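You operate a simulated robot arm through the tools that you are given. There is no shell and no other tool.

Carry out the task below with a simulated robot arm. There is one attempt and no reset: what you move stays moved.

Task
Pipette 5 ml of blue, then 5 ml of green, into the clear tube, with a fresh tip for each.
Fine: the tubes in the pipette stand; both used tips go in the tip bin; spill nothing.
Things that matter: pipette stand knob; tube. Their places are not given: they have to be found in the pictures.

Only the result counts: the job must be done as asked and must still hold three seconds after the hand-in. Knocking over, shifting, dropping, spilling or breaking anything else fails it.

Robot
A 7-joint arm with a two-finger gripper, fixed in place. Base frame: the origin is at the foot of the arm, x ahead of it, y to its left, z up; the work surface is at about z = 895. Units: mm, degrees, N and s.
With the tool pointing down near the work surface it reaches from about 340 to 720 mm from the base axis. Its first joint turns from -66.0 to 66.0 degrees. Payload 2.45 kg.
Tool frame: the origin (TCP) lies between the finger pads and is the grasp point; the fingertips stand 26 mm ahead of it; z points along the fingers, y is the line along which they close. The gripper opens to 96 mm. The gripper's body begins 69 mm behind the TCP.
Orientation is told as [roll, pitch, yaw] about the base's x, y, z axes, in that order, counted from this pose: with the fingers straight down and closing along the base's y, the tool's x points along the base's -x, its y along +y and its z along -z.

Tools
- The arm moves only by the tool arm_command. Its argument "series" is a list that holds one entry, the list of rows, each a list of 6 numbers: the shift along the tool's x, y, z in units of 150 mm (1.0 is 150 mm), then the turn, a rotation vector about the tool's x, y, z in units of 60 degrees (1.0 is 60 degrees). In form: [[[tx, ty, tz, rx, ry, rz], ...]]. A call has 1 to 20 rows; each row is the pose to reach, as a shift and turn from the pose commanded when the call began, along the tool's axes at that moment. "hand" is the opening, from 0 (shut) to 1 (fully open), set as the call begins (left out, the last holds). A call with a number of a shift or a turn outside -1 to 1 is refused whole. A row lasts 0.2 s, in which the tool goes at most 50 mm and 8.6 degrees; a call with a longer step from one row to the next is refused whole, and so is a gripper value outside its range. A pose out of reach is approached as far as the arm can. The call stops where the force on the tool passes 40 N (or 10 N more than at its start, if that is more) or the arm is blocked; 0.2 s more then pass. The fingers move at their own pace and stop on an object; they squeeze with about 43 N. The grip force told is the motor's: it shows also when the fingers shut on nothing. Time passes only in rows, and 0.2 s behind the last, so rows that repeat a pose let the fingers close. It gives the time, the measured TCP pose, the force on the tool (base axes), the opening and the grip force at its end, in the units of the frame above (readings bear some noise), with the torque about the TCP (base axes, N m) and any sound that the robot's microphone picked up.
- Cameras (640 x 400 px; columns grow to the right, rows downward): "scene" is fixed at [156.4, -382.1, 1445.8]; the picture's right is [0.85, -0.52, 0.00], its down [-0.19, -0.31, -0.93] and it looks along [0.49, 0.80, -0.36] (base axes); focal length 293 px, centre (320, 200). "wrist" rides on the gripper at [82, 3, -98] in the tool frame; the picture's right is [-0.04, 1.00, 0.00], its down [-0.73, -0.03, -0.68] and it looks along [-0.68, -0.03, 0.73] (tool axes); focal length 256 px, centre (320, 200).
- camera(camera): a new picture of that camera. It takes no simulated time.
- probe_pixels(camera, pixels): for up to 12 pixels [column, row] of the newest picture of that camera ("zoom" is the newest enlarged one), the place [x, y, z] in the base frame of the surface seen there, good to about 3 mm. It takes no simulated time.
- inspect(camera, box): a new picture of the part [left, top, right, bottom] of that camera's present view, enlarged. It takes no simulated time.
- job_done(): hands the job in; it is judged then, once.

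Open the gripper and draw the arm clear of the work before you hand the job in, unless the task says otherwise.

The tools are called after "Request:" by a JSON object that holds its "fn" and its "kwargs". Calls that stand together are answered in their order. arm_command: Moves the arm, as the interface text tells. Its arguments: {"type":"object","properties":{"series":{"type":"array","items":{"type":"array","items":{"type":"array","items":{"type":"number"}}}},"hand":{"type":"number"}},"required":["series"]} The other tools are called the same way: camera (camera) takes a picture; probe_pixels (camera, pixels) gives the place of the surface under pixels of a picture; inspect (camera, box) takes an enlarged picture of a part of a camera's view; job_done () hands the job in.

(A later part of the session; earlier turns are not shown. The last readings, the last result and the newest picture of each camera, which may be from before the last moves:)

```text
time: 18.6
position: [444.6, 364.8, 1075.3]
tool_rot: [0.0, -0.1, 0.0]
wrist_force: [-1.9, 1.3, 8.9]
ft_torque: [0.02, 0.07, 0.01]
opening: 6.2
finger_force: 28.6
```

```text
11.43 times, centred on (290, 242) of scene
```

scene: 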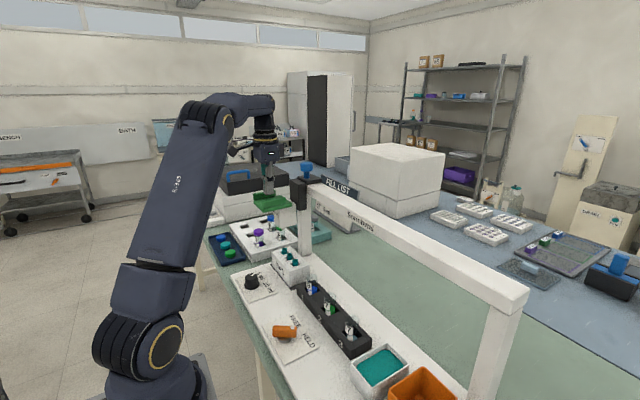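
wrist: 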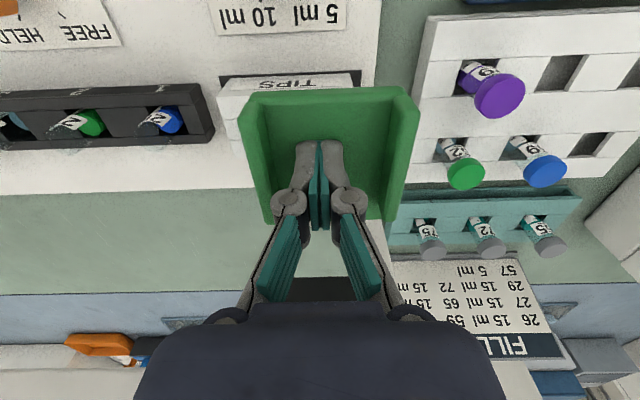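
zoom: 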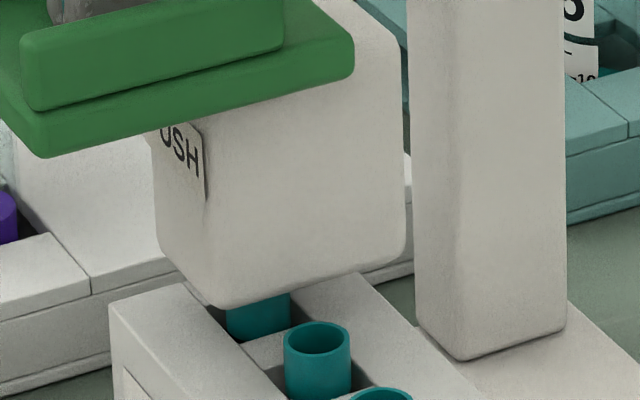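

Force is 8.9 N and the nozzle is entering the tip. I press further in small steps, watching for a firm stop or click.

Request:
{"fn": "arm_command", "kwargs": {"series": [[[0, 0, 0.02, 0, 0, 0], [0, 0, 0.04, 0, 0, 0], [0, 0, 0.05, 0, 0, 0], [0, 0, 0.05, 0, 0, 0]]]}}

Request:
{"fn": "inspect", "kwargs": {"camera": "scene", "box": [265, 225, 315, 260]}}

```text
time: 19.2
position: [444.9, 365.4, 1076.7]
tool_rot: [0.3, -0.3, 0.0]
wrist_force: [-1.8, -2.7, 7.5]
ft_torque: [-0.08, 0.14, 0.01]
opening: 5.9
finger_force: 28.8
stopped in row 2: the force on the tool passed its limit at 45 N (the readings are from after the stop); the commanded pose is now the measured one
```

```text
11.43 times, centred on (290, 242) of scene
```

zoom: 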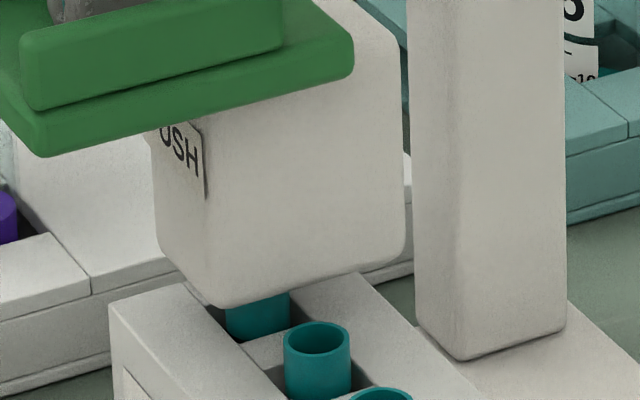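

A firm stop at 45 N near TCP z≈1074: the tip should be seated. I rise slowly and check whether the tip lifts with the head.

Request:
{"fn": "arm_command", "kwargs": {"series": [[[0, 0, -0.05, 0, 0, 0], [0, 0, -0.12, 0, 0, 0], [0, 0, -0.2, 0, 0, 0], [0, 0, -0.28, 0, 0, 0], [0, 0, -0.36, 0, 0, 0], [0, 0, -0.44, 0, 0, 0], [0, 0, -0.52, 0, 0, 0], [0, 0, -0.6, 0, 0, 0], [0, 0, -0.6, 0, 0, 0]]]}}

Request:
{"fn": "inspect", "kwargs": {"camera": "scene", "box": [240, 170, 340, 270]}}

```text
time: 21.2
position: [444.9, 366.1, 1167.0]
tool_rot: [0.1, -0.2, 0.0]
wrist_force: [0.7, 0.9, -0.8]
ft_torque: [0.02, 0.02, -0.01]
opening: 0.0
finger_force: 28.6
```

```text
4.00 times, centred on (290, 220) of scene
```

zoom: 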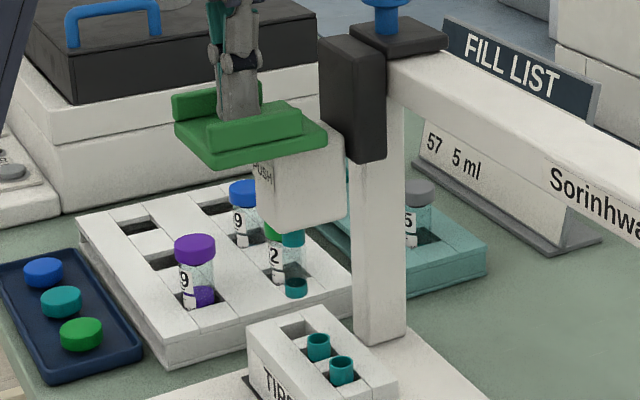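

The tip came up with the head. I zoom in to see how low it hangs.

Request:
{"fn": "inspect", "kwargs": {"camera": "scene", "box": [262, 210, 312, 250]}}

Request:
{"fn": "probe_pixels", "kwargs": {"camera": "zoom", "pixels": [[290, 90], [290, 105], [290, 130], [292, 160], [294, 190], [295, 200], [296, 210], [295, 220]]}}

```text
10.00 times, centred on (287, 230) of scene
```

zoom: 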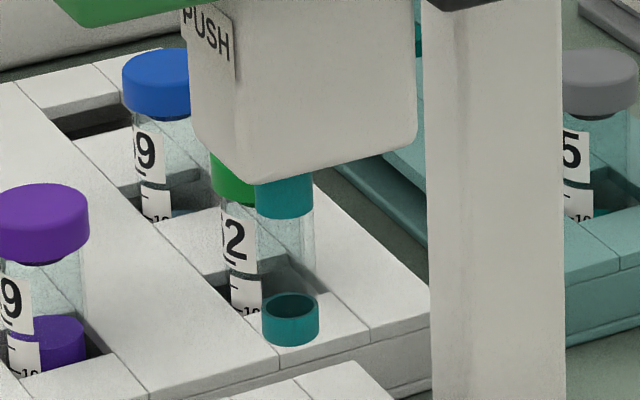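

```text
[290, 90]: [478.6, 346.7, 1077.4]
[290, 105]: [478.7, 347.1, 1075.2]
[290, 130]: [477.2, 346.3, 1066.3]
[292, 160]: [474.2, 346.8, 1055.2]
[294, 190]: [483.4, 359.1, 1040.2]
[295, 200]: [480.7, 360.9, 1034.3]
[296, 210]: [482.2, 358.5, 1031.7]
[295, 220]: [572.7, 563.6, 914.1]
```

There's a second teal ring at (291,320); I probe it to learn whether it is the tip's end or something behind.

Request:
{"fn": "probe_pixels", "kwargs": {"camera": "zoom", "pixels": [[291, 335], [291, 298], [270, 330], [312, 330], [291, 315], [305, 240], [285, 240], [240, 250], [250, 280], [312, 260]]}}

Request:
{"fn": "inspect", "kwargs": {"camera": "scene", "box": [276, 222, 300, 240]}}

```text
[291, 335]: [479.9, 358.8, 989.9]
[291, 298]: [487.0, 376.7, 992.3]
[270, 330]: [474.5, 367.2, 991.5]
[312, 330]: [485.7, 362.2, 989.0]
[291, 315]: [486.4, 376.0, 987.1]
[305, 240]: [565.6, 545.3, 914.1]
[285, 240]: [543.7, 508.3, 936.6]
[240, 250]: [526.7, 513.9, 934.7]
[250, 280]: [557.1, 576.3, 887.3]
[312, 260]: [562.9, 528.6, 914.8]
```

```text
16.00 times, centred on (288, 231) of scene
```

zoom: 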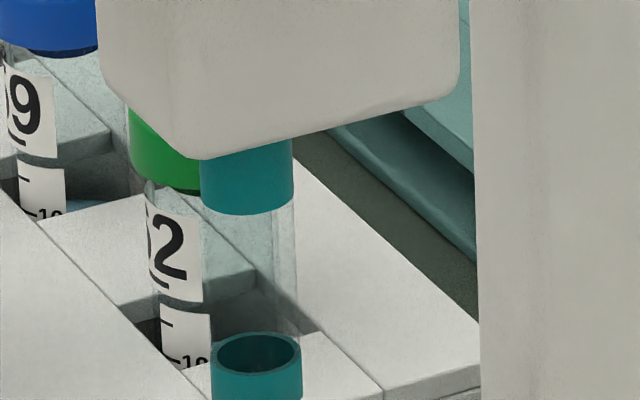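

The tip hangs from z≈1040 to ≈983, clearing the rack and tubes. Now I locate the three tubes precisely.

Request:
{"fn": "inspect", "kwargs": {"camera": "scene", "box": [296, 265, 376, 350]}}

Request:
{"fn": "probe_pixels", "kwargs": {"camera": "zoom", "pixels": [[300, 60], [320, 110], [350, 160], [360, 195], [400, 250], [410, 290]]}}

```text
4.71 times, centred on (336, 308) of scene
```

zoom: 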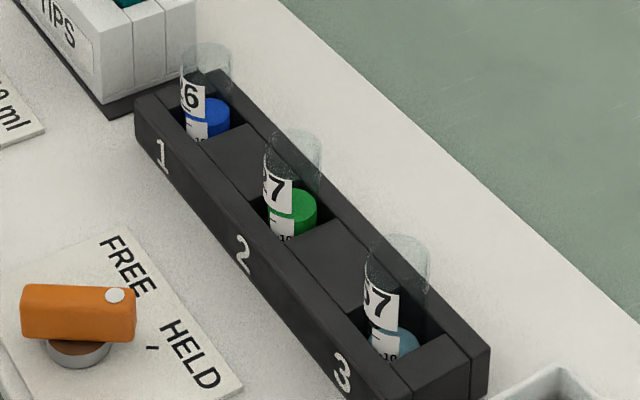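

```text
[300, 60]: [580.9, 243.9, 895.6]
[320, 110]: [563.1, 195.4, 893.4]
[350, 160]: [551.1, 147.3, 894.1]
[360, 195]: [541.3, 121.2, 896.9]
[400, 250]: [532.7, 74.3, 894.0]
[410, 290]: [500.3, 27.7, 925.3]
```

I probe liquid surfaces, labels and the rack spacers/ends to get the tube centres.

Request:
{"fn": "probe_pixels", "kwargs": {"camera": "zoom", "pixels": [[212, 105], [200, 112], [226, 112], [297, 196], [282, 205], [312, 203], [402, 338], [388, 345], [415, 340], [192, 95], [278, 190], [381, 305]]}}

Request:
{"fn": "inspect", "kwargs": {"camera": "scene", "box": [300, 270, 340, 295]}}

```text
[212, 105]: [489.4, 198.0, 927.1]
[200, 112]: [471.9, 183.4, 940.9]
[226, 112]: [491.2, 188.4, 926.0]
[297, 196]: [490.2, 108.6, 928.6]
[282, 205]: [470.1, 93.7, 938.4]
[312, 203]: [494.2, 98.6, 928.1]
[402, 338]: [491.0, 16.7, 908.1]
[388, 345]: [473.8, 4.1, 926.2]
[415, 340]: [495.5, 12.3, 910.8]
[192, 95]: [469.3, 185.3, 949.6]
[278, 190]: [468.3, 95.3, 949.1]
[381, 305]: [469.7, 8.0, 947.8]
```

```text
16.00 times, centred on (320, 282) of scene
```

zoom: 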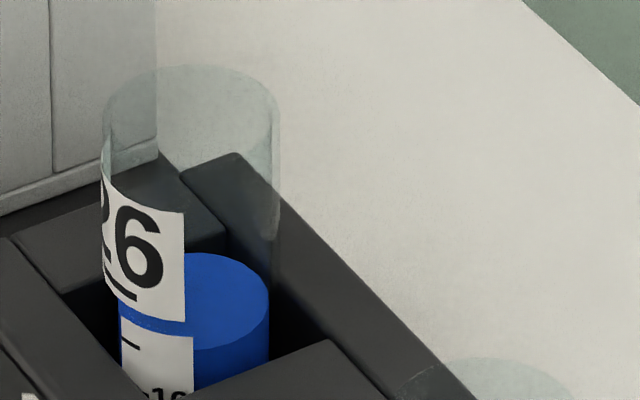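

I probe the blue surface's visible rim and the rack cell edges in this enlargement.

Request:
{"fn": "probe_pixels", "kwargs": {"camera": "zoom", "pixels": [[265, 295], [210, 257], [230, 345], [200, 300], [185, 262], [110, 250], [150, 260], [180, 240], [225, 230], [320, 350], [230, 375], [195, 185]]}}

Request:
{"fn": "inspect", "kwargs": {"camera": "scene", "box": [320, 288, 360, 313]}}

```text
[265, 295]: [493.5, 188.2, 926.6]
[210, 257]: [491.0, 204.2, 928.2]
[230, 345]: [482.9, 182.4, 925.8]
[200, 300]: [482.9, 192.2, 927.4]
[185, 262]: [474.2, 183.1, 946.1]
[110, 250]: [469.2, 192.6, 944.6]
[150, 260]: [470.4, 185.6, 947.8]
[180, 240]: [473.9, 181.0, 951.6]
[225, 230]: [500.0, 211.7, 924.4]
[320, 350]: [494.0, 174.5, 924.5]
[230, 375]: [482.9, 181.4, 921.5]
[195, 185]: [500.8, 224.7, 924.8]
```

```text
16.00 times, centred on (340, 300) of scene
```

zoom: 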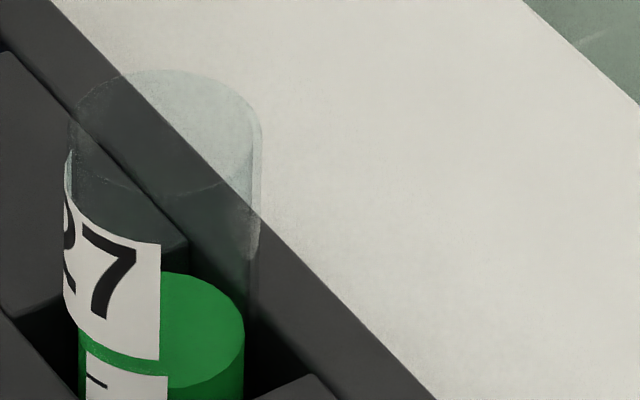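

Tube centres come out at about y = 193 (blue), 103 (green), 14 (clear), all at x≈483. I'll lower the fingertips just above the plate and spread them between the two ridges so I can slide the carriage.

Request:
{"fn": "arm_command", "kwargs": {"series": [[[0, 0, 0.04, 0, 0, 0], [0, 0, 0.04, 0, 0, 0]]]}}

Request:
{"fn": "arm_command", "kwargs": {"series": [[[0, 0, 0, 0, 0, 0], [0, 0, 0, 0, 0, 0], [0, 0, 0, 0, 0, 0], [0, 0, 0, 0, 0, 0]]], "hand": 0.5}}

Request:
{"fn": "camera", "kwargs": {"camera": "wrist"}}

Request:
{"fn": "inspect", "kwargs": {"camera": "scene", "box": [240, 150, 340, 270]}}

```text
time: 21.8
position: [445.1, 365.0, 1160.2]
tool_rot: [0.3, -0.2, 0.0]
wrist_force: [-1.1, 0.3, 0.0]
ft_torque: [-0.02, -0.03, 0.01]
opening: 0.0
finger_force: 29.2
```

```text
time: 22.8
position: [444.6, 365.6, 1160.9]
tool_rot: [0.3, -0.3, 0.0]
wrist_force: [0.6, 3.7, 2.7]
ft_torque: [0.17, -0.02, -0.06]
opening: 47.5
finger_force: 0.0
```

```text
taken
```

wrist: 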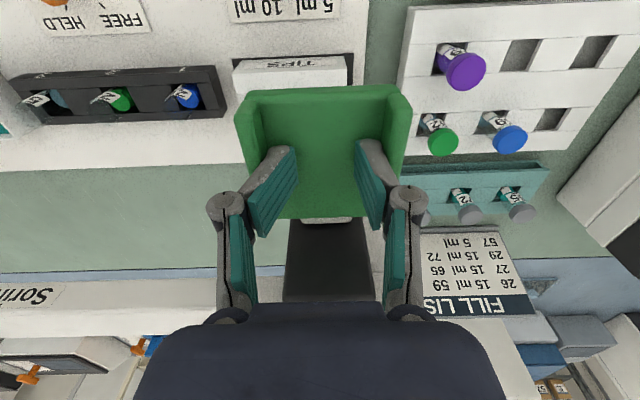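

```text
3.33 times, centred on (290, 210) of scene
```

zoom: 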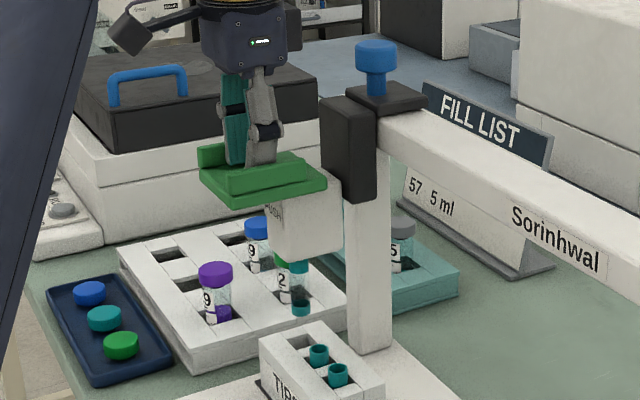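

At 47.5 mm opening the fingers nearly fill the gap. I open slightly more to bear on both ridges.

Request:
{"fn": "arm_command", "kwargs": {"series": [[[0, 0, 0, 0, 0, 0], [0, 0, 0, 0, 0, 0], [0, 0, 0, 0, 0, 0]]], "hand": 0.62}}

Request:
{"fn": "inspect", "kwargs": {"camera": "wrist", "box": [220, 70, 430, 230]}}

```text
time: 23.6
position: [444.6, 365.1, 1159.8]
tool_rot: [0.2, -0.3, -0.1]
wrist_force: [-0.7, 0.8, 0.0]
ft_torque: [-0.05, 0.03, 0.0]
opening: 60.4
finger_force: 0.1
```

```text
2.50 times, centred on (325, 150) of wrist
```

zoom: 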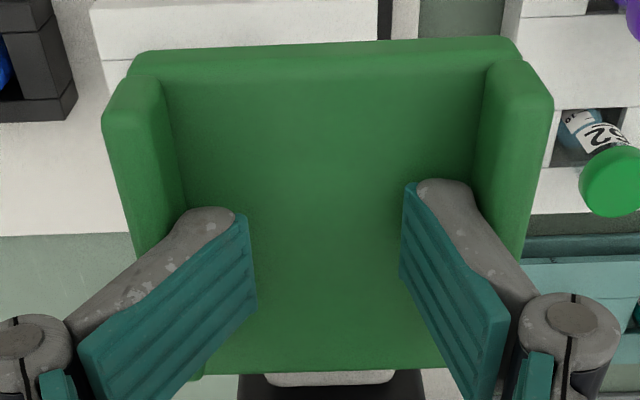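

The fingertips are bearing on the ridges (tips blocked, links toed-in). I try sliding the carriage in -y, 30 mm gently first.

Request:
{"fn": "arm_command", "kwargs": {"series": [[[0, -0.03, 0, 0, 0, 0], [0, -0.07, 0, 0, 0, 0], [0, -0.12, 0, 0, 0, 0], [0, -0.16, 0, 0, 0, 0], [0, -0.2, 0, 0, 0, 0], [0, -0.2, 0, 0, 0, 0]]]}}

Request:
{"fn": "inspect", "kwargs": {"camera": "scene", "box": [240, 150, 340, 270]}}

Request:
{"fn": "camera", "kwargs": {"camera": "wrist"}}

```text
time: 25.0
position: [445.7, 334.5, 1159.0]
tool_rot: [0.2, -0.1, 0.0]
wrist_force: [0.5, -1.1, 0.2]
ft_torque: [-0.12, 0.01, -0.02]
opening: 60.6
finger_force: 0.0
```

```text
3.33 times, centred on (290, 210) of scene
```

zoom: 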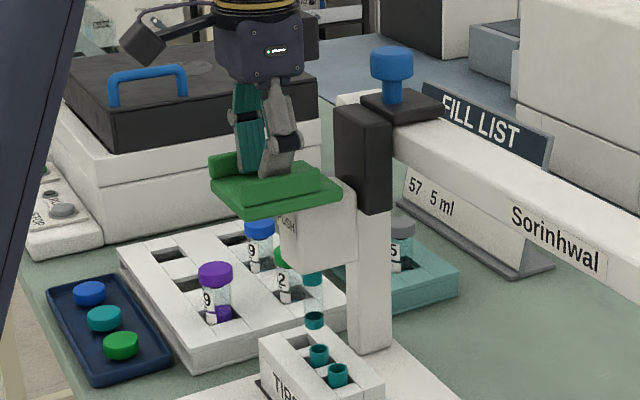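

```text
taken
```

wrist: 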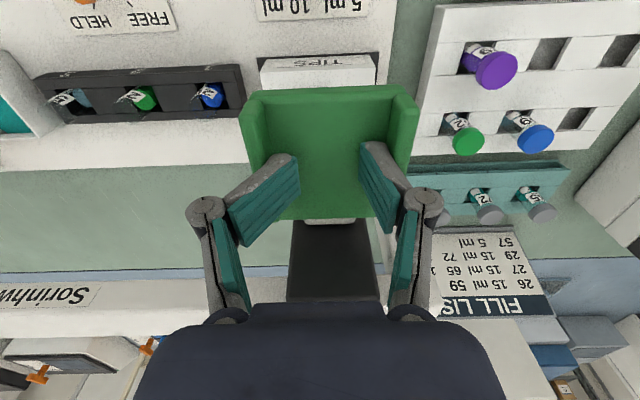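

The carriage slides easily with the lever at HELD (about 5 mm lag). I continue toward the blue tube at y≈193.

Request:
{"fn": "arm_command", "kwargs": {"series": [[[0, -0.08, 0, 0, 0, 0], [0, -0.18, 0, 0, 0, 0], [0, -0.28, 0, 0, 0, 0], [0, -0.38, 0, 0, 0, 0], [0, -0.48, 0, 0, 0, 0], [0, -0.58, 0, 0, 0, 0], [0, -0.68, 0, 0, 0, 0], [0, -0.78, 0, 0, 0, 0], [0, -0.87, 0, 0, 0, 0], [0, -0.92, 0, 0, 0, 0], [0, -0.94, 0, 0, 0, 0], [0, -0.94, 0, 0, 0, 0]]]}}

Request:
{"fn": "camera", "kwargs": {"camera": "scene"}}

Request:
{"fn": "inspect", "kwargs": {"camera": "scene", "box": [270, 200, 370, 300]}}

Request:
{"fn": "camera", "kwargs": {"camera": "wrist"}}

```text
time: 27.6
position: [445.0, 193.3, 1159.2]
tool_rot: [0.3, -0.1, 0.0]
wrist_force: [-0.2, -2.7, -0.2]
ft_torque: [-0.14, -0.02, 0.02]
opening: 60.4
finger_force: 0.0
```

```text
taken
```

scene: 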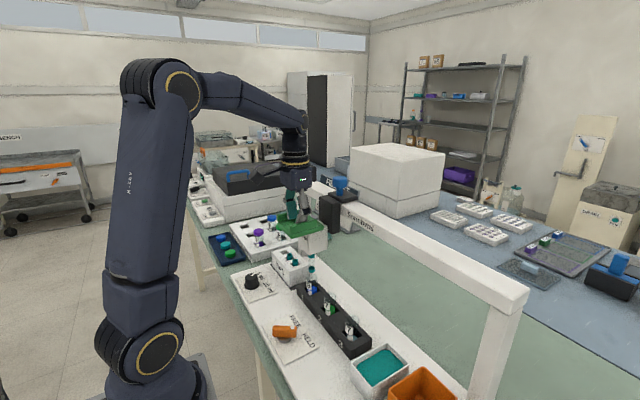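

```text
4.00 times, centred on (320, 250) of scene
```

zoom: 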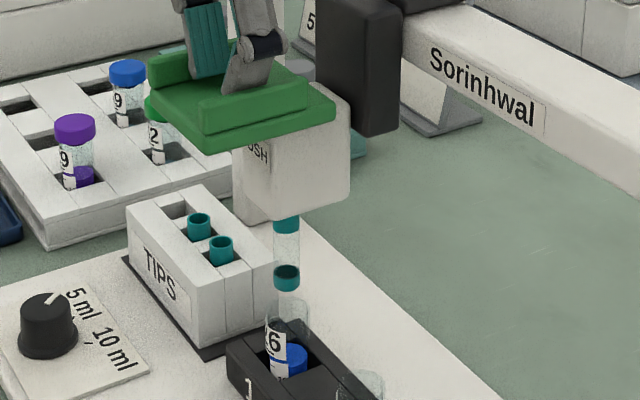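

```text
taken
```

wrist: 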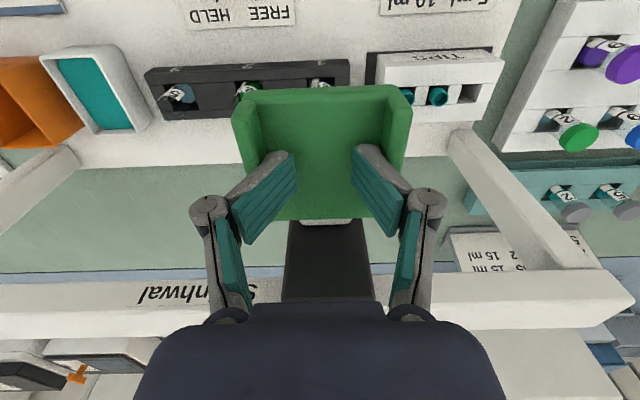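

The tip hangs over the blue tube; I zoom in tight to check the centrelines.

Request:
{"fn": "inspect", "kwargs": {"camera": "scene", "box": [295, 252, 331, 298]}}

Request:
{"fn": "probe_pixels", "kwargs": {"camera": "zoom", "pixels": [[290, 110], [310, 110], [325, 110], [290, 25], [320, 25]]}}

```text
8.70 times, centred on (313, 275) of scene
```

zoom: 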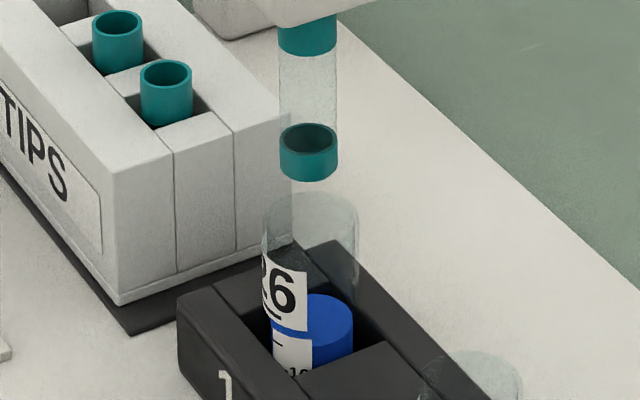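

```text
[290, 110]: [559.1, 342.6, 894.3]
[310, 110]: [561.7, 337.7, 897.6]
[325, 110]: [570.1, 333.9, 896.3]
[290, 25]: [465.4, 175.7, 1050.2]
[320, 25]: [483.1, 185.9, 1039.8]
```

The tip centreline (309) matches the tube (310), so y error is under 1 mm. I close the fingers for a stiffer push and recheck.

Request:
{"fn": "arm_command", "kwargs": {"series": [[[0, 0.01, 0, 0, 0, 0], [0, 0.01, 0, 0, 0, 0], [0, 0.01, 0, 0, 0, 0], [0, 0.01, 0, 0, 0, 0], [0, 0.01, 0, 0, 0, 0]]], "hand": 0}}

Request:
{"fn": "inspect", "kwargs": {"camera": "scene", "box": [295, 252, 331, 298]}}

Request:
{"fn": "camera", "kwargs": {"camera": "wrist"}}

```text
time: 28.8
position: [445.0, 194.7, 1159.2]
tool_rot: [0.3, -0.4, 0.0]
wrist_force: [0.5, 0.3, -0.2]
ft_torque: [0.02, 0.02, 0.01]
opening: 0.0
finger_force: 28.5
```

```text
8.70 times, centred on (313, 275) of scene
```

zoom: 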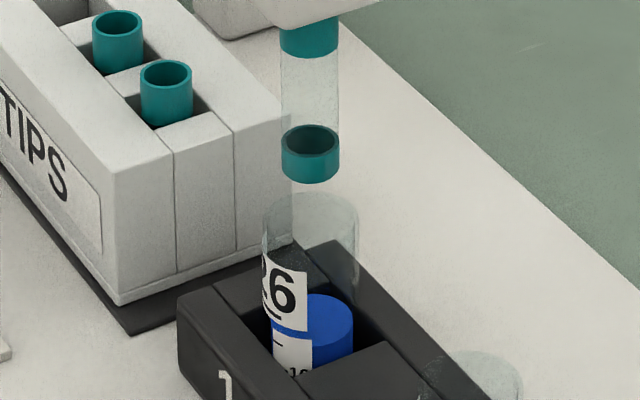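

```text
taken
```

wrist: 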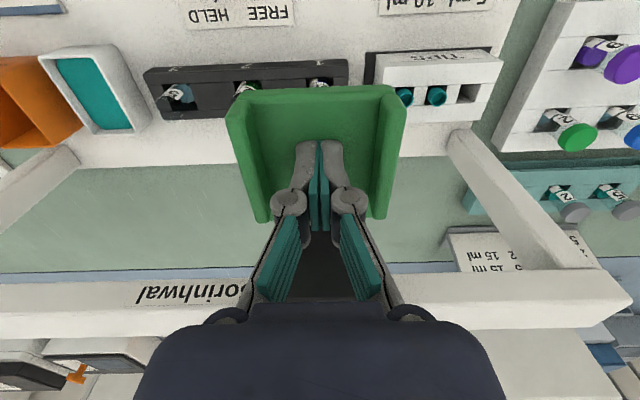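

Still aligned (tip 311 vs tube 310). I press down about 45 mm so the tip enters the tube above the liquid, then check.

Request:
{"fn": "arm_command", "kwargs": {"series": [[[0, 0, 0.05, 0, 0, 0], [0, 0, 0.1, 0, 0, 0], [0, 0, 0.16, 0, 0, 0], [0, 0, 0.22, 0, 0, 0], [0, 0, 0.26, 0, 0, 0], [0, 0, 0.3, 0, 0, 0], [0, 0, 0.3, 0, 0, 0]]]}}

Request:
{"fn": "inspect", "kwargs": {"camera": "scene", "box": [295, 252, 331, 298]}}

```text
time: 30.4
position: [445.4, 195.1, 1114.2]
tool_rot: [0.3, -0.2, 0.1]
wrist_force: [3.5, 0.4, 4.4]
ft_torque: [-0.02, -0.02, -0.01]
opening: 6.0
finger_force: 28.4
```

```text
8.70 times, centred on (313, 275) of scene
```

zoom: 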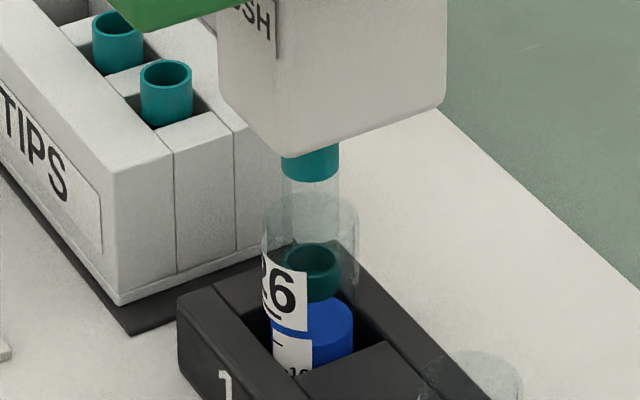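

The tip is cleanly inside the tube just above the blue surface. I push another 22 mm in and check force and level.

Request:
{"fn": "arm_command", "kwargs": {"series": [[[0, 0, 0.04, 0, 0, 0], [0, 0, 0.08, 0, 0, 0], [0, 0, 0.12, 0, 0, 0], [0, 0, 0.15, 0, 0, 0], [0, 0, 0.15, 0, 0, 0]]]}}

Request:
{"fn": "inspect", "kwargs": {"camera": "scene", "box": [295, 252, 331, 298]}}

```text
time: 31.6
position: [445.0, 195.9, 1091.4]
tool_rot: [0.3, -0.2, 0.0]
wrist_force: [1.1, -1.2, 6.1]
ft_torque: [-0.03, 0.01, 0.01]
opening: 6.0
finger_force: 28.6
```

```text
8.70 times, centred on (313, 275) of scene
```

zoom: 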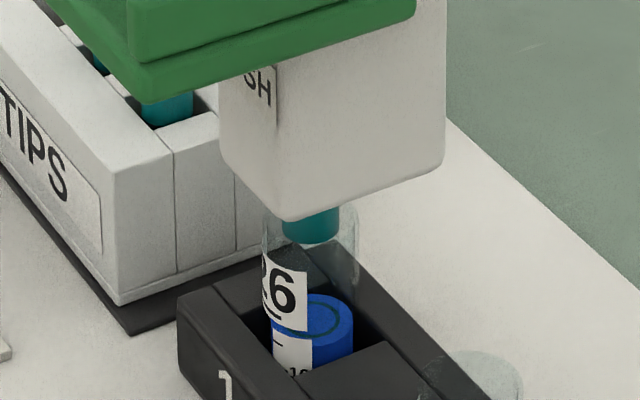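

The tip end is in the blue. I go deeper in small steps to about TCP z 1081.

Request:
{"fn": "arm_command", "kwargs": {"series": [[[0, 0, 0.02, 0, 0, 0], [0, 0, 0.04, 0, 0, 0], [0, 0, 0.06, 0, 0, 0], [0, 0, 0.07, 0, 0, 0], [0, 0, 0.07, 0, 0, 0]]]}}

Request:
{"fn": "inspect", "kwargs": {"camera": "scene", "box": [295, 252, 331, 298]}}

```text
time: 32.8
position: [445.2, 194.8, 1080.8]
tool_rot: [0.3, -0.1, 0.0]
wrist_force: [-4.9, 1.1, 6.3]
ft_torque: [0.01, 0.13, 0.0]
opening: 6.1
finger_force: 28.3
```

```text
8.70 times, centred on (313, 275) of scene
```

zoom: 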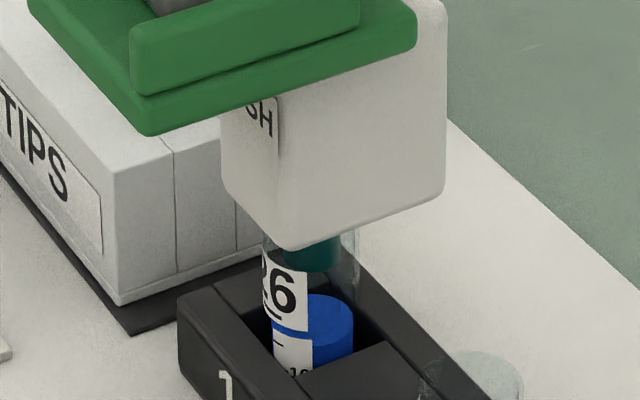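

Level unchanged so far, 6 N. I continue in ~1.5 mm steps toward the end of travel, watching force.

Request:
{"fn": "arm_command", "kwargs": {"series": [[[0, 0, 0.01, 0, 0, 0], [0, 0, 0.02, 0, 0, 0], [0, 0, 0.03, 0, 0, 0], [0, 0, 0.03, 0, 0, 0]]]}}

Request:
{"fn": "inspect", "kwargs": {"camera": "scene", "box": [295, 252, 331, 298]}}

```text
time: 33.8
position: [445.1, 196.3, 1077.0]
tool_rot: [0.3, -0.3, 0.0]
wrist_force: [0.5, -0.7, 6.5]
ft_torque: [-0.05, 0.06, -0.03]
opening: 6.0
finger_force: 28.4
```

```text
8.70 times, centred on (313, 275) of scene
```

zoom: 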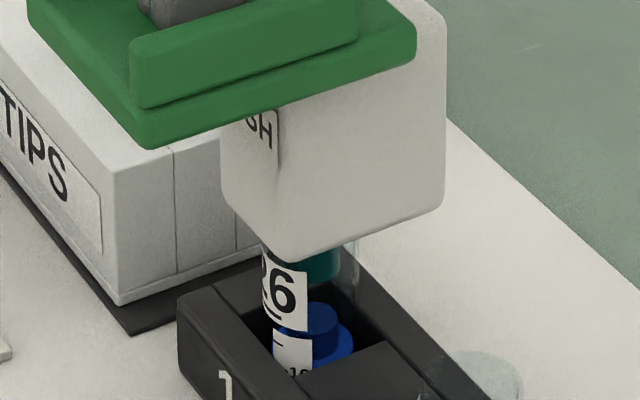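

Liquid moved: the tube level dropped and a blue column stands in the tip. I hold still a moment and check that it has settled.

Request:
{"fn": "arm_command", "kwargs": {"series": [[[0, 0, 0, 0, 0, 0], [0, 0, 0, 0, 0, 0], [0, 0, 0, 0, 0, 0]]]}}

Request:
{"fn": "inspect", "kwargs": {"camera": "scene", "box": [300, 270, 340, 300]}}

Request:
{"fn": "probe_pixels", "kwargs": {"camera": "zoom", "pixels": [[255, 240], [262, 250], [248, 262], [215, 205], [230, 250], [225, 265]]}}

```text
time: 34.6
position: [444.0, 195.8, 1075.8]
tool_rot: [0.4, -0.3, 0.1]
wrist_force: [1.3, -1.0, 8.5]
ft_torque: [-0.05, 0.01, 0.02]
opening: 6.1
finger_force: 28.8
```

```text
13.33 times, centred on (320, 285) of scene
```

zoom: 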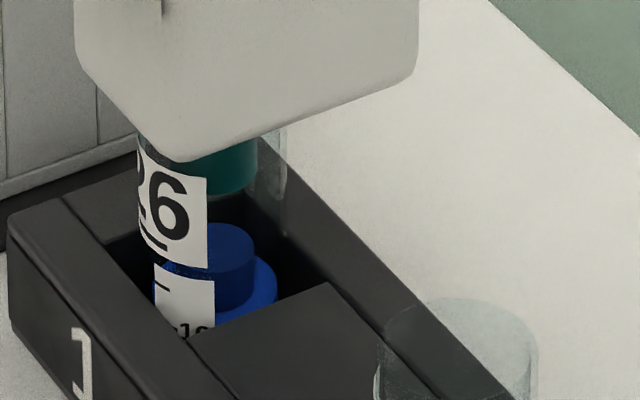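

```text
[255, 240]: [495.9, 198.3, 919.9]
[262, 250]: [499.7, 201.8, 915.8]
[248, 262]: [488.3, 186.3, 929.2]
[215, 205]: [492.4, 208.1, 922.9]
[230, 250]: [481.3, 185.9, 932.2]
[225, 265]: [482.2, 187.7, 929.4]
```

Settled. I release upward smoothly and look at the tip and tube.

Request:
{"fn": "arm_command", "kwargs": {"series": [[[0, 0, -0.03, 0, 0, 0], [0, 0, -0.08, 0, 0, 0], [0, 0, -0.14, 0, 0, 0], [0, 0, -0.2, 0, 0, 0], [0, 0, -0.26, 0, 0, 0], [0, 0, -0.32, 0, 0, 0], [0, 0, -0.38, 0, 0, 0], [0, 0, -0.44, 0, 0, 0], [0, 0, -0.5, 0, 0, 0], [0, 0, -0.55, 0, 0, 0], [0, 0, -0.58, 0, 0, 0], [0, 0, -0.58, 0, 0, 0]]]}}

Request:
{"fn": "inspect", "kwargs": {"camera": "scene", "box": [285, 240, 345, 300]}}

Request:
{"fn": "camera", "kwargs": {"camera": "wrist"}}

```text
time: 37.2
position: [445.4, 195.1, 1163.9]
tool_rot: [0.3, -0.2, 0.2]
wrist_force: [0.3, 0.8, 1.4]
ft_torque: [0.04, -0.01, 0.02]
opening: 0.0
finger_force: 28.8
```

```text
6.67 times, centred on (315, 270) of scene
```

zoom: 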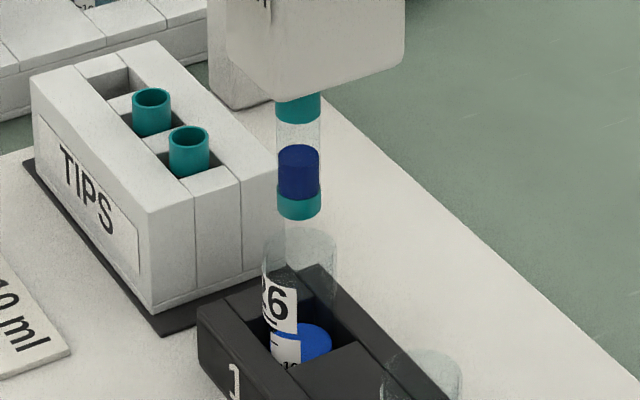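

```text
taken
```

wrist: 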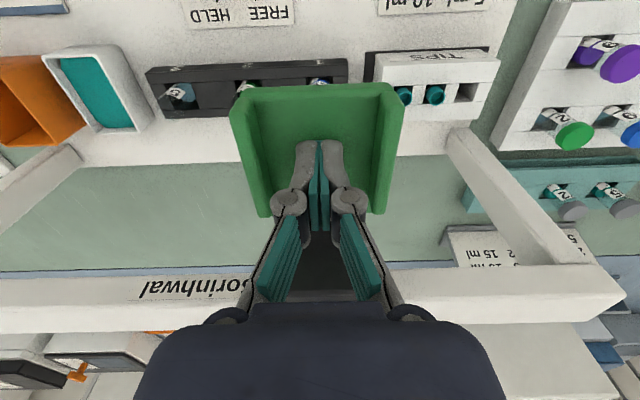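

The tip holds the blue dose. I re-spread the fingers between the ridges to slide toward the clear tube.

Request:
{"fn": "arm_command", "kwargs": {"series": [[[0, 0, 0.028, 0, 0, 0], [0, 0, 0.028, 0, 0, 0], [0, 0, 0.028, 0, 0, 0], [0, 0, 0.028, 0, 0, 0], [0, 0, 0.028, 0, 0, 0]]], "hand": 0.6}}

Request:
{"fn": "arm_command", "kwargs": {"series": [[[0, -0.03, 0, 0, 0, 0], [0, -0.08, 0, 0, 0, 0], [0, -0.15, 0, 0, 0, 0], [0, -0.23, 0, 0, 0, 0], [0, -0.31, 0, 0, 0, 0], [0, -0.39, 0, 0, 0, 0], [0, -0.47, 0, 0, 0, 0], [0, -0.55, 0, 0, 0, 0], [0, -0.63, 0, 0, 0, 0], [0, -0.71, 0, 0, 0, 0], [0, -0.79, 0, 0, 0, 0], [0, -0.87, 0, 0, 0, 0], [0, -0.94, 0, 0, 0, 0], [0, -0.98, 0, 0, 0, 0], [0, -1.0, 0, 0, 0, 0], [0, -1.0, 0, 0, 0, 0]]]}}

Request:
{"fn": "camera", "kwargs": {"camera": "scene"}}

Request:
{"fn": "camera", "kwargs": {"camera": "wrist"}}

```text
time: 38.4
position: [444.9, 196.1, 1158.6]
tool_rot: [0.3, -0.2, 0.0]
wrist_force: [0.5, -0.4, -1.4]
ft_torque: [-0.03, -0.04, -0.02]
opening: 57.7
finger_force: 0.1
```

```text
time: 41.8
position: [445.2, 44.8, 1158.6]
tool_rot: [0.2, -0.3, 0.0]
wrist_force: [0.4, -0.8, 2.9]
ft_torque: [0.07, -0.03, -0.02]
opening: 57.5
finger_force: 0.0
```

```text
taken
```

scene: 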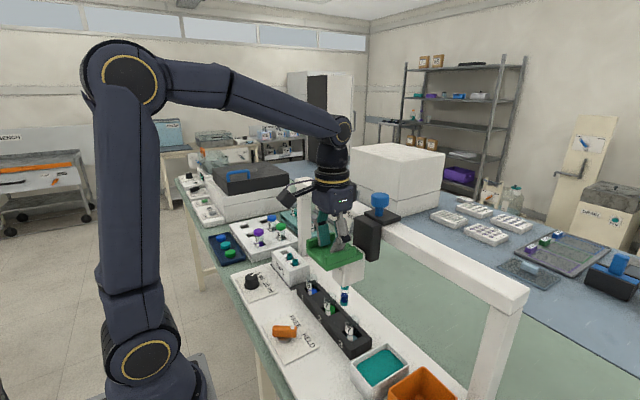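

```text
taken
```

wrist: 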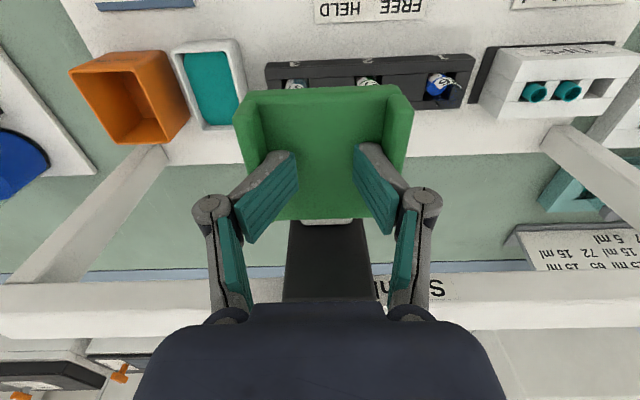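

The carriage is at about y≈47. I move it another 32 mm to the clear tube.

Request:
{"fn": "arm_command", "kwargs": {"series": [[[0, -0.03, 0, 0, 0, 0], [0, -0.08, 0, 0, 0, 0], [0, -0.14, 0, 0, 0, 0], [0, -0.18, 0, 0, 0, 0], [0, -0.205, 0, 0, 0, 0], [0, -0.215, 0, 0, 0, 0], [0, -0.215, 0, 0, 0, 0]]]}}

Request:
{"fn": "inspect", "kwargs": {"camera": "scene", "box": [330, 275, 376, 350]}}

Request:
{"fn": "camera", "kwargs": {"camera": "wrist"}}

```text
time: 43.4
position: [444.7, 13.3, 1159.4]
tool_rot: [0.3, -0.2, 0.0]
wrist_force: [-1.0, 1.3, 2.5]
ft_torque: [0.05, 0.04, -0.02]
opening: 58.4
finger_force: 0.1
```

```text
5.33 times, centred on (353, 312) of scene
```

zoom: 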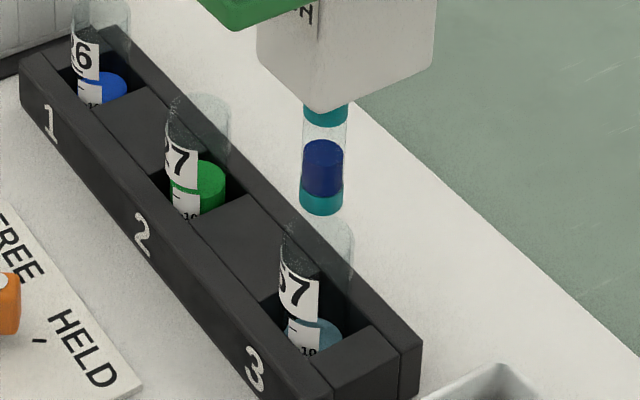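

```text
taken
```

wrist: 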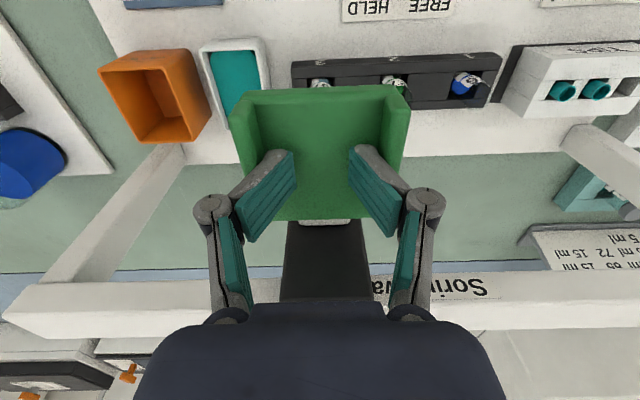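

I zoom closer to check the tip against the clear tube's rim.

Request:
{"fn": "inspect", "kwargs": {"camera": "scene", "box": [332, 292, 372, 342]}}

```text
8.00 times, centred on (352, 317) of scene
```

zoom: 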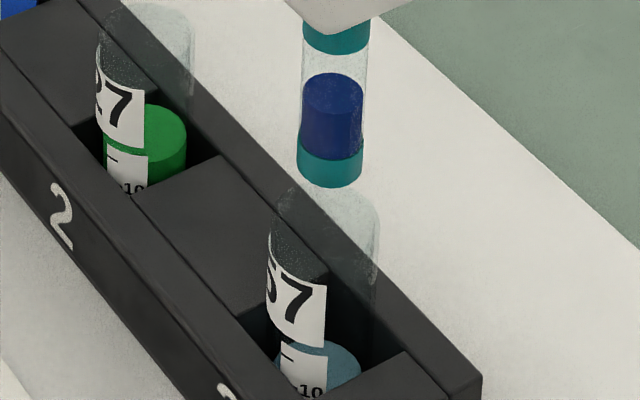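

Tip centre ≈327 vs tube ≈325 at the rim – about 1 mm off, well inside the clearance. I close the fingers and recheck alignment.

Request:
{"fn": "arm_command", "kwargs": {"series": [[[0, 0.01, 0, 0, 0, 0], [0, 0.01, 0, 0, 0, 0], [0, 0.01, 0, 0, 0, 0], [0, 0.01, 0, 0, 0, 0], [0, 0.01, 0, 0, 0, 0]]], "hand": 0}}

Request:
{"fn": "inspect", "kwargs": {"camera": "scene", "box": [332, 292, 372, 342]}}

Request:
{"fn": "camera", "kwargs": {"camera": "wrist"}}

```text
time: 44.6
position: [446.5, 14.9, 1158.6]
tool_rot: [0.4, -0.3, 0.0]
wrist_force: [0.4, 0.0, 0.3]
ft_torque: [0.01, 0.02, 0.02]
opening: 0.0
finger_force: 28.1
```

```text
8.00 times, centred on (352, 317) of scene
```

zoom: 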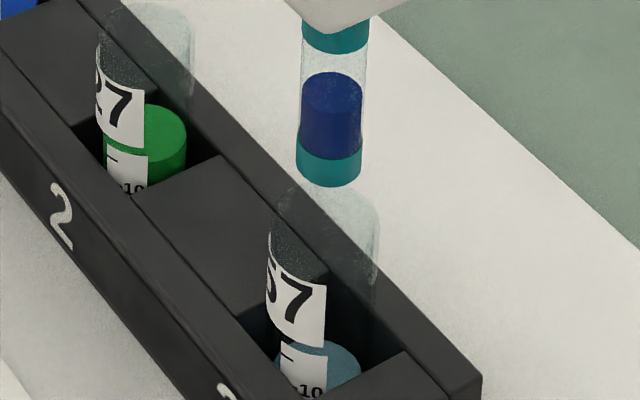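

```text
taken
```

wrist: 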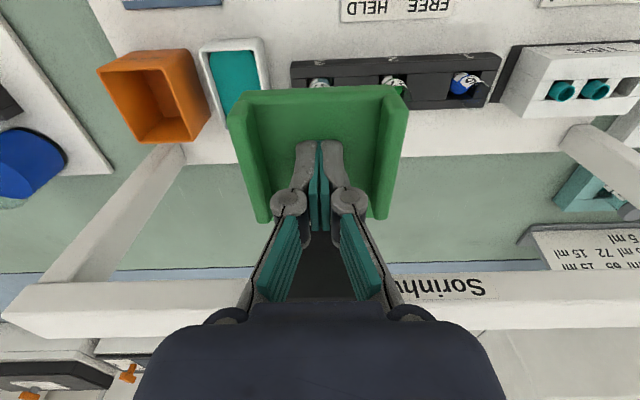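

Aligned. I press down: first 45 mm into the tube, then nearer the bottom.

Request:
{"fn": "arm_command", "kwargs": {"series": [[[0, 0, 0.05, 0, 0, 0], [0, 0, 0.1, 0, 0, 0], [0, 0, 0.16, 0, 0, 0], [0, 0, 0.22, 0, 0, 0], [0, 0, 0.26, 0, 0, 0], [0, 0, 0.3, 0, 0, 0], [0, 0, 0.3, 0, 0, 0]]]}}

Request:
{"fn": "inspect", "kwargs": {"camera": "scene", "box": [332, 292, 372, 342]}}

```text
time: 46.2
position: [445.4, 15.8, 1114.8]
tool_rot: [0.3, -0.2, 0.0]
wrist_force: [-1.2, 0.2, 3.9]
ft_torque: [-0.02, 0.09, 0.0]
opening: 6.0
finger_force: 28.2
```

```text
8.00 times, centred on (352, 317) of scene
```

zoom: 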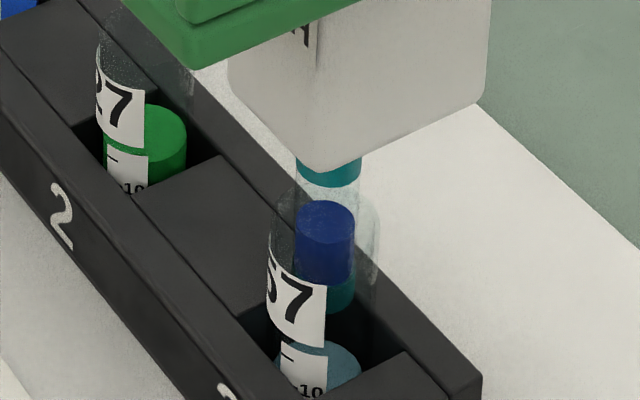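

The filled tip is well centred inside the clear tube. I continue down in smaller steps toward the bottom.

Request:
{"fn": "arm_command", "kwargs": {"series": [[[0, 0, 0.05, 0, 0, 0], [0, 0, 0.1, 0, 0, 0], [0, 0, 0.15, 0, 0, 0], [0, 0, 0.19, 0, 0, 0], [0, 0, 0.22, 0, 0, 0], [0, 0, 0.22, 0, 0, 0]]]}}

Request:
{"fn": "inspect", "kwargs": {"camera": "scene", "box": [332, 292, 372, 342]}}

```text
time: 47.6
position: [445.0, 15.7, 1080.2]
tool_rot: [0.3, -0.3, 0.2]
wrist_force: [2.4, -0.1, 5.3]
ft_torque: [0.01, -0.07, 0.03]
opening: 6.0
finger_force: 28.4
```

```text
8.00 times, centred on (352, 317) of scene
```

zoom: 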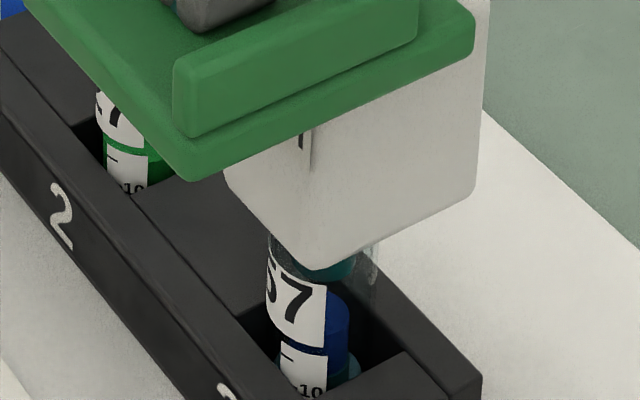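

Still holding the blue at z 1080. I make the last few millimetres, as with the aspiration.

Request:
{"fn": "arm_command", "kwargs": {"series": [[[0, 0, 0.01, 0, 0, 0], [0, 0, 0.02, 0, 0, 0], [0, 0, 0.025, 0, 0, 0], [0, 0, 0.025, 0, 0, 0], [0, 0, 0.025, 0, 0, 0]]]}}

Request:
{"fn": "inspect", "kwargs": {"camera": "scene", "box": [332, 292, 372, 342]}}

```text
time: 48.8
position: [445.6, 16.1, 1076.9]
tool_rot: [0.3, -0.2, 0.0]
wrist_force: [0.6, -1.0, 8.6]
ft_torque: [-0.05, 0.01, 0.04]
opening: 5.9
finger_force: 28.5
```

```text
8.00 times, centred on (352, 317) of scene
```

zoom: 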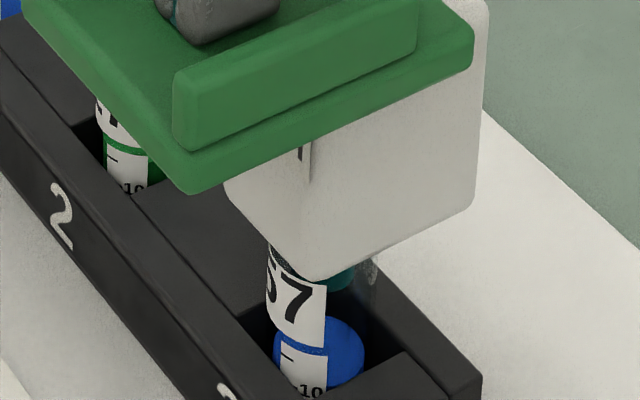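

The blue has gone into the clear tube, whose level rose. I raise the head smoothly.

Request:
{"fn": "arm_command", "kwargs": {"series": [[[0, 0, -0.03, 0, 0, 0], [0, 0, -0.08, 0, 0, 0], [0, 0, -0.14, 0, 0, 0], [0, 0, -0.2, 0, 0, 0], [0, 0, -0.26, 0, 0, 0], [0, 0, -0.32, 0, 0, 0], [0, 0, -0.38, 0, 0, 0], [0, 0, -0.44, 0, 0, 0], [0, 0, -0.5, 0, 0, 0], [0, 0, -0.54, 0, 0, 0], [0, 0, -0.56, 0, 0, 0], [0, 0, -0.56, 0, 0, 0]]]}}

Request:
{"fn": "inspect", "kwargs": {"camera": "scene", "box": [330, 275, 376, 350]}}

Request:
{"fn": "camera", "kwargs": {"camera": "wrist"}}

```text
time: 51.4
position: [445.5, 14.6, 1159.9]
tool_rot: [0.3, -0.3, 0.0]
wrist_force: [-0.1, -0.1, 1.0]
ft_torque: [-0.04, 0.01, -0.01]
opening: 0.0
finger_force: 28.2
```

```text
5.33 times, centred on (353, 312) of scene
```

zoom: 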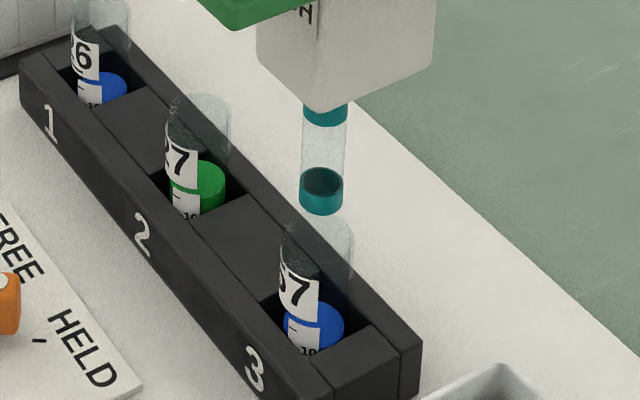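

```text
taken
```

wrist: 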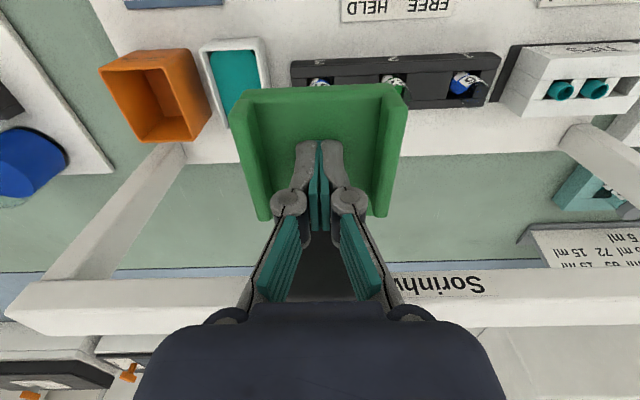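

The tip is empty now. I probe the orange bin's rim and the teal tray in the wrist view to find the ejection position.

Request:
{"fn": "probe_pixels", "kwargs": {"camera": "wrist", "pixels": [[103, 70], [183, 52], [208, 105], [143, 142], [140, 105], [165, 100], [206, 48], [240, 44], [262, 70], [230, 75], [120, 105], [196, 80]]}}

Request:
{"fn": "inspect", "kwargs": {"camera": "wrist", "box": [80, 30, 280, 155]}}

Request:
{"fn": "inspect", "kwargs": {"camera": "scene", "box": [330, 300, 490, 400]}}

```text
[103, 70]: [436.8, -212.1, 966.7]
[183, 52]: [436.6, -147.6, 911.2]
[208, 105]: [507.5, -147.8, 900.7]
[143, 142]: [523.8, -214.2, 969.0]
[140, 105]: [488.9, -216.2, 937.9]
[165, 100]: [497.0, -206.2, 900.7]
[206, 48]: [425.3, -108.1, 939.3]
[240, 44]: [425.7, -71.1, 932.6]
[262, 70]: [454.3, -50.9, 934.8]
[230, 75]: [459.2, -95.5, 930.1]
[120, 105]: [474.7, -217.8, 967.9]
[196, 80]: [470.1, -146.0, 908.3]
```

```text
3.20 times, centred on (180, 92) of wrist
```

zoom: 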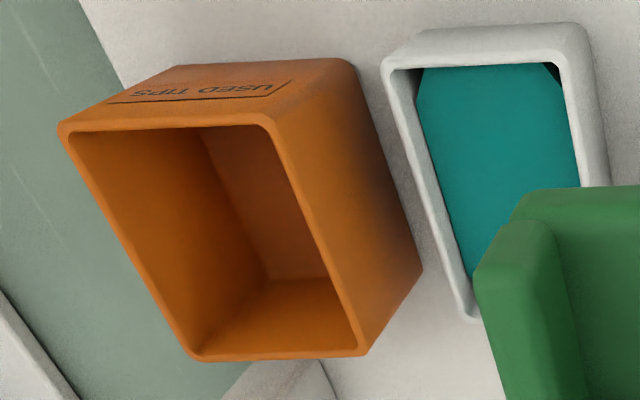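

```text
4.00 times, centred on (410, 350) of scene
```

zoom: 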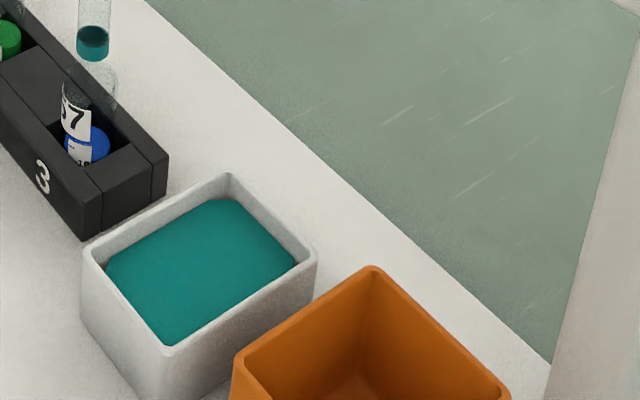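

The bin spans y −215 to −146 with rim z≈967 (tip end ≈983 clears it), centre y≈−181. I spread the fingers again and slide over.

Request:
{"fn": "arm_command", "kwargs": {"series": [[[0, 0, 0.005, 0, 0, 0], [0, 0, 0.005, 0, 0, 0], [0, 0, 0.005, 0, 0, 0], [0, 0, 0.005, 0, 0, 0]]], "hand": 0.6}}

Request:
{"fn": "arm_command", "kwargs": {"series": [[[0, -0.03, 0, 0, 0, 0], [0, -0.08, 0, 0, 0, 0], [0, -0.15, 0, 0, 0, 0], [0, -0.23, 0, 0, 0, 0], [0, -0.31, 0, 0, 0, 0], [0, -0.39, 0, 0, 0, 0], [0, -0.47, 0, 0, 0, 0], [0, -0.55, 0, 0, 0, 0], [0, -0.63, 0, 0, 0, 0], [0, -0.71, 0, 0, 0, 0], [0, -0.79, 0, 0, 0, 0], [0, -0.87, 0, 0, 0, 0], [0, -0.94, 0, 0, 0, 0], [0, -0.98, 0, 0, 0, 0], [0, -1.0, 0, 0, 0, 0], [0, -1.0, 0, 0, 0, 0]]]}}

Request:
{"fn": "camera", "kwargs": {"camera": "scene"}}

Request:
{"fn": "camera", "kwargs": {"camera": "wrist"}}

```text
time: 52.4
position: [444.1, 14.8, 1159.8]
tool_rot: [0.3, -0.2, -0.1]
wrist_force: [0.5, 0.9, -2.8]
ft_torque: [0.01, -0.01, -0.04]
opening: 57.0
finger_force: 0.1
```

```text
time: 55.8
position: [444.5, -136.2, 1159.5]
tool_rot: [0.3, -0.2, 0.0]
wrist_force: [0.4, 1.1, 2.4]
ft_torque: [0.02, 0.01, -0.04]
opening: 57.9
finger_force: 0.1
```

```text
taken
```

scene: 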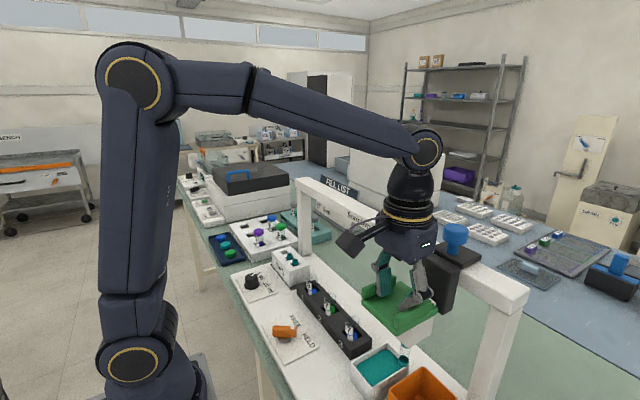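

```text
taken
```

wrist: 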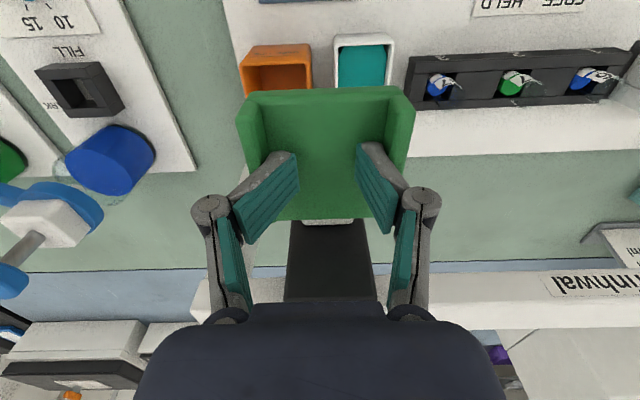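

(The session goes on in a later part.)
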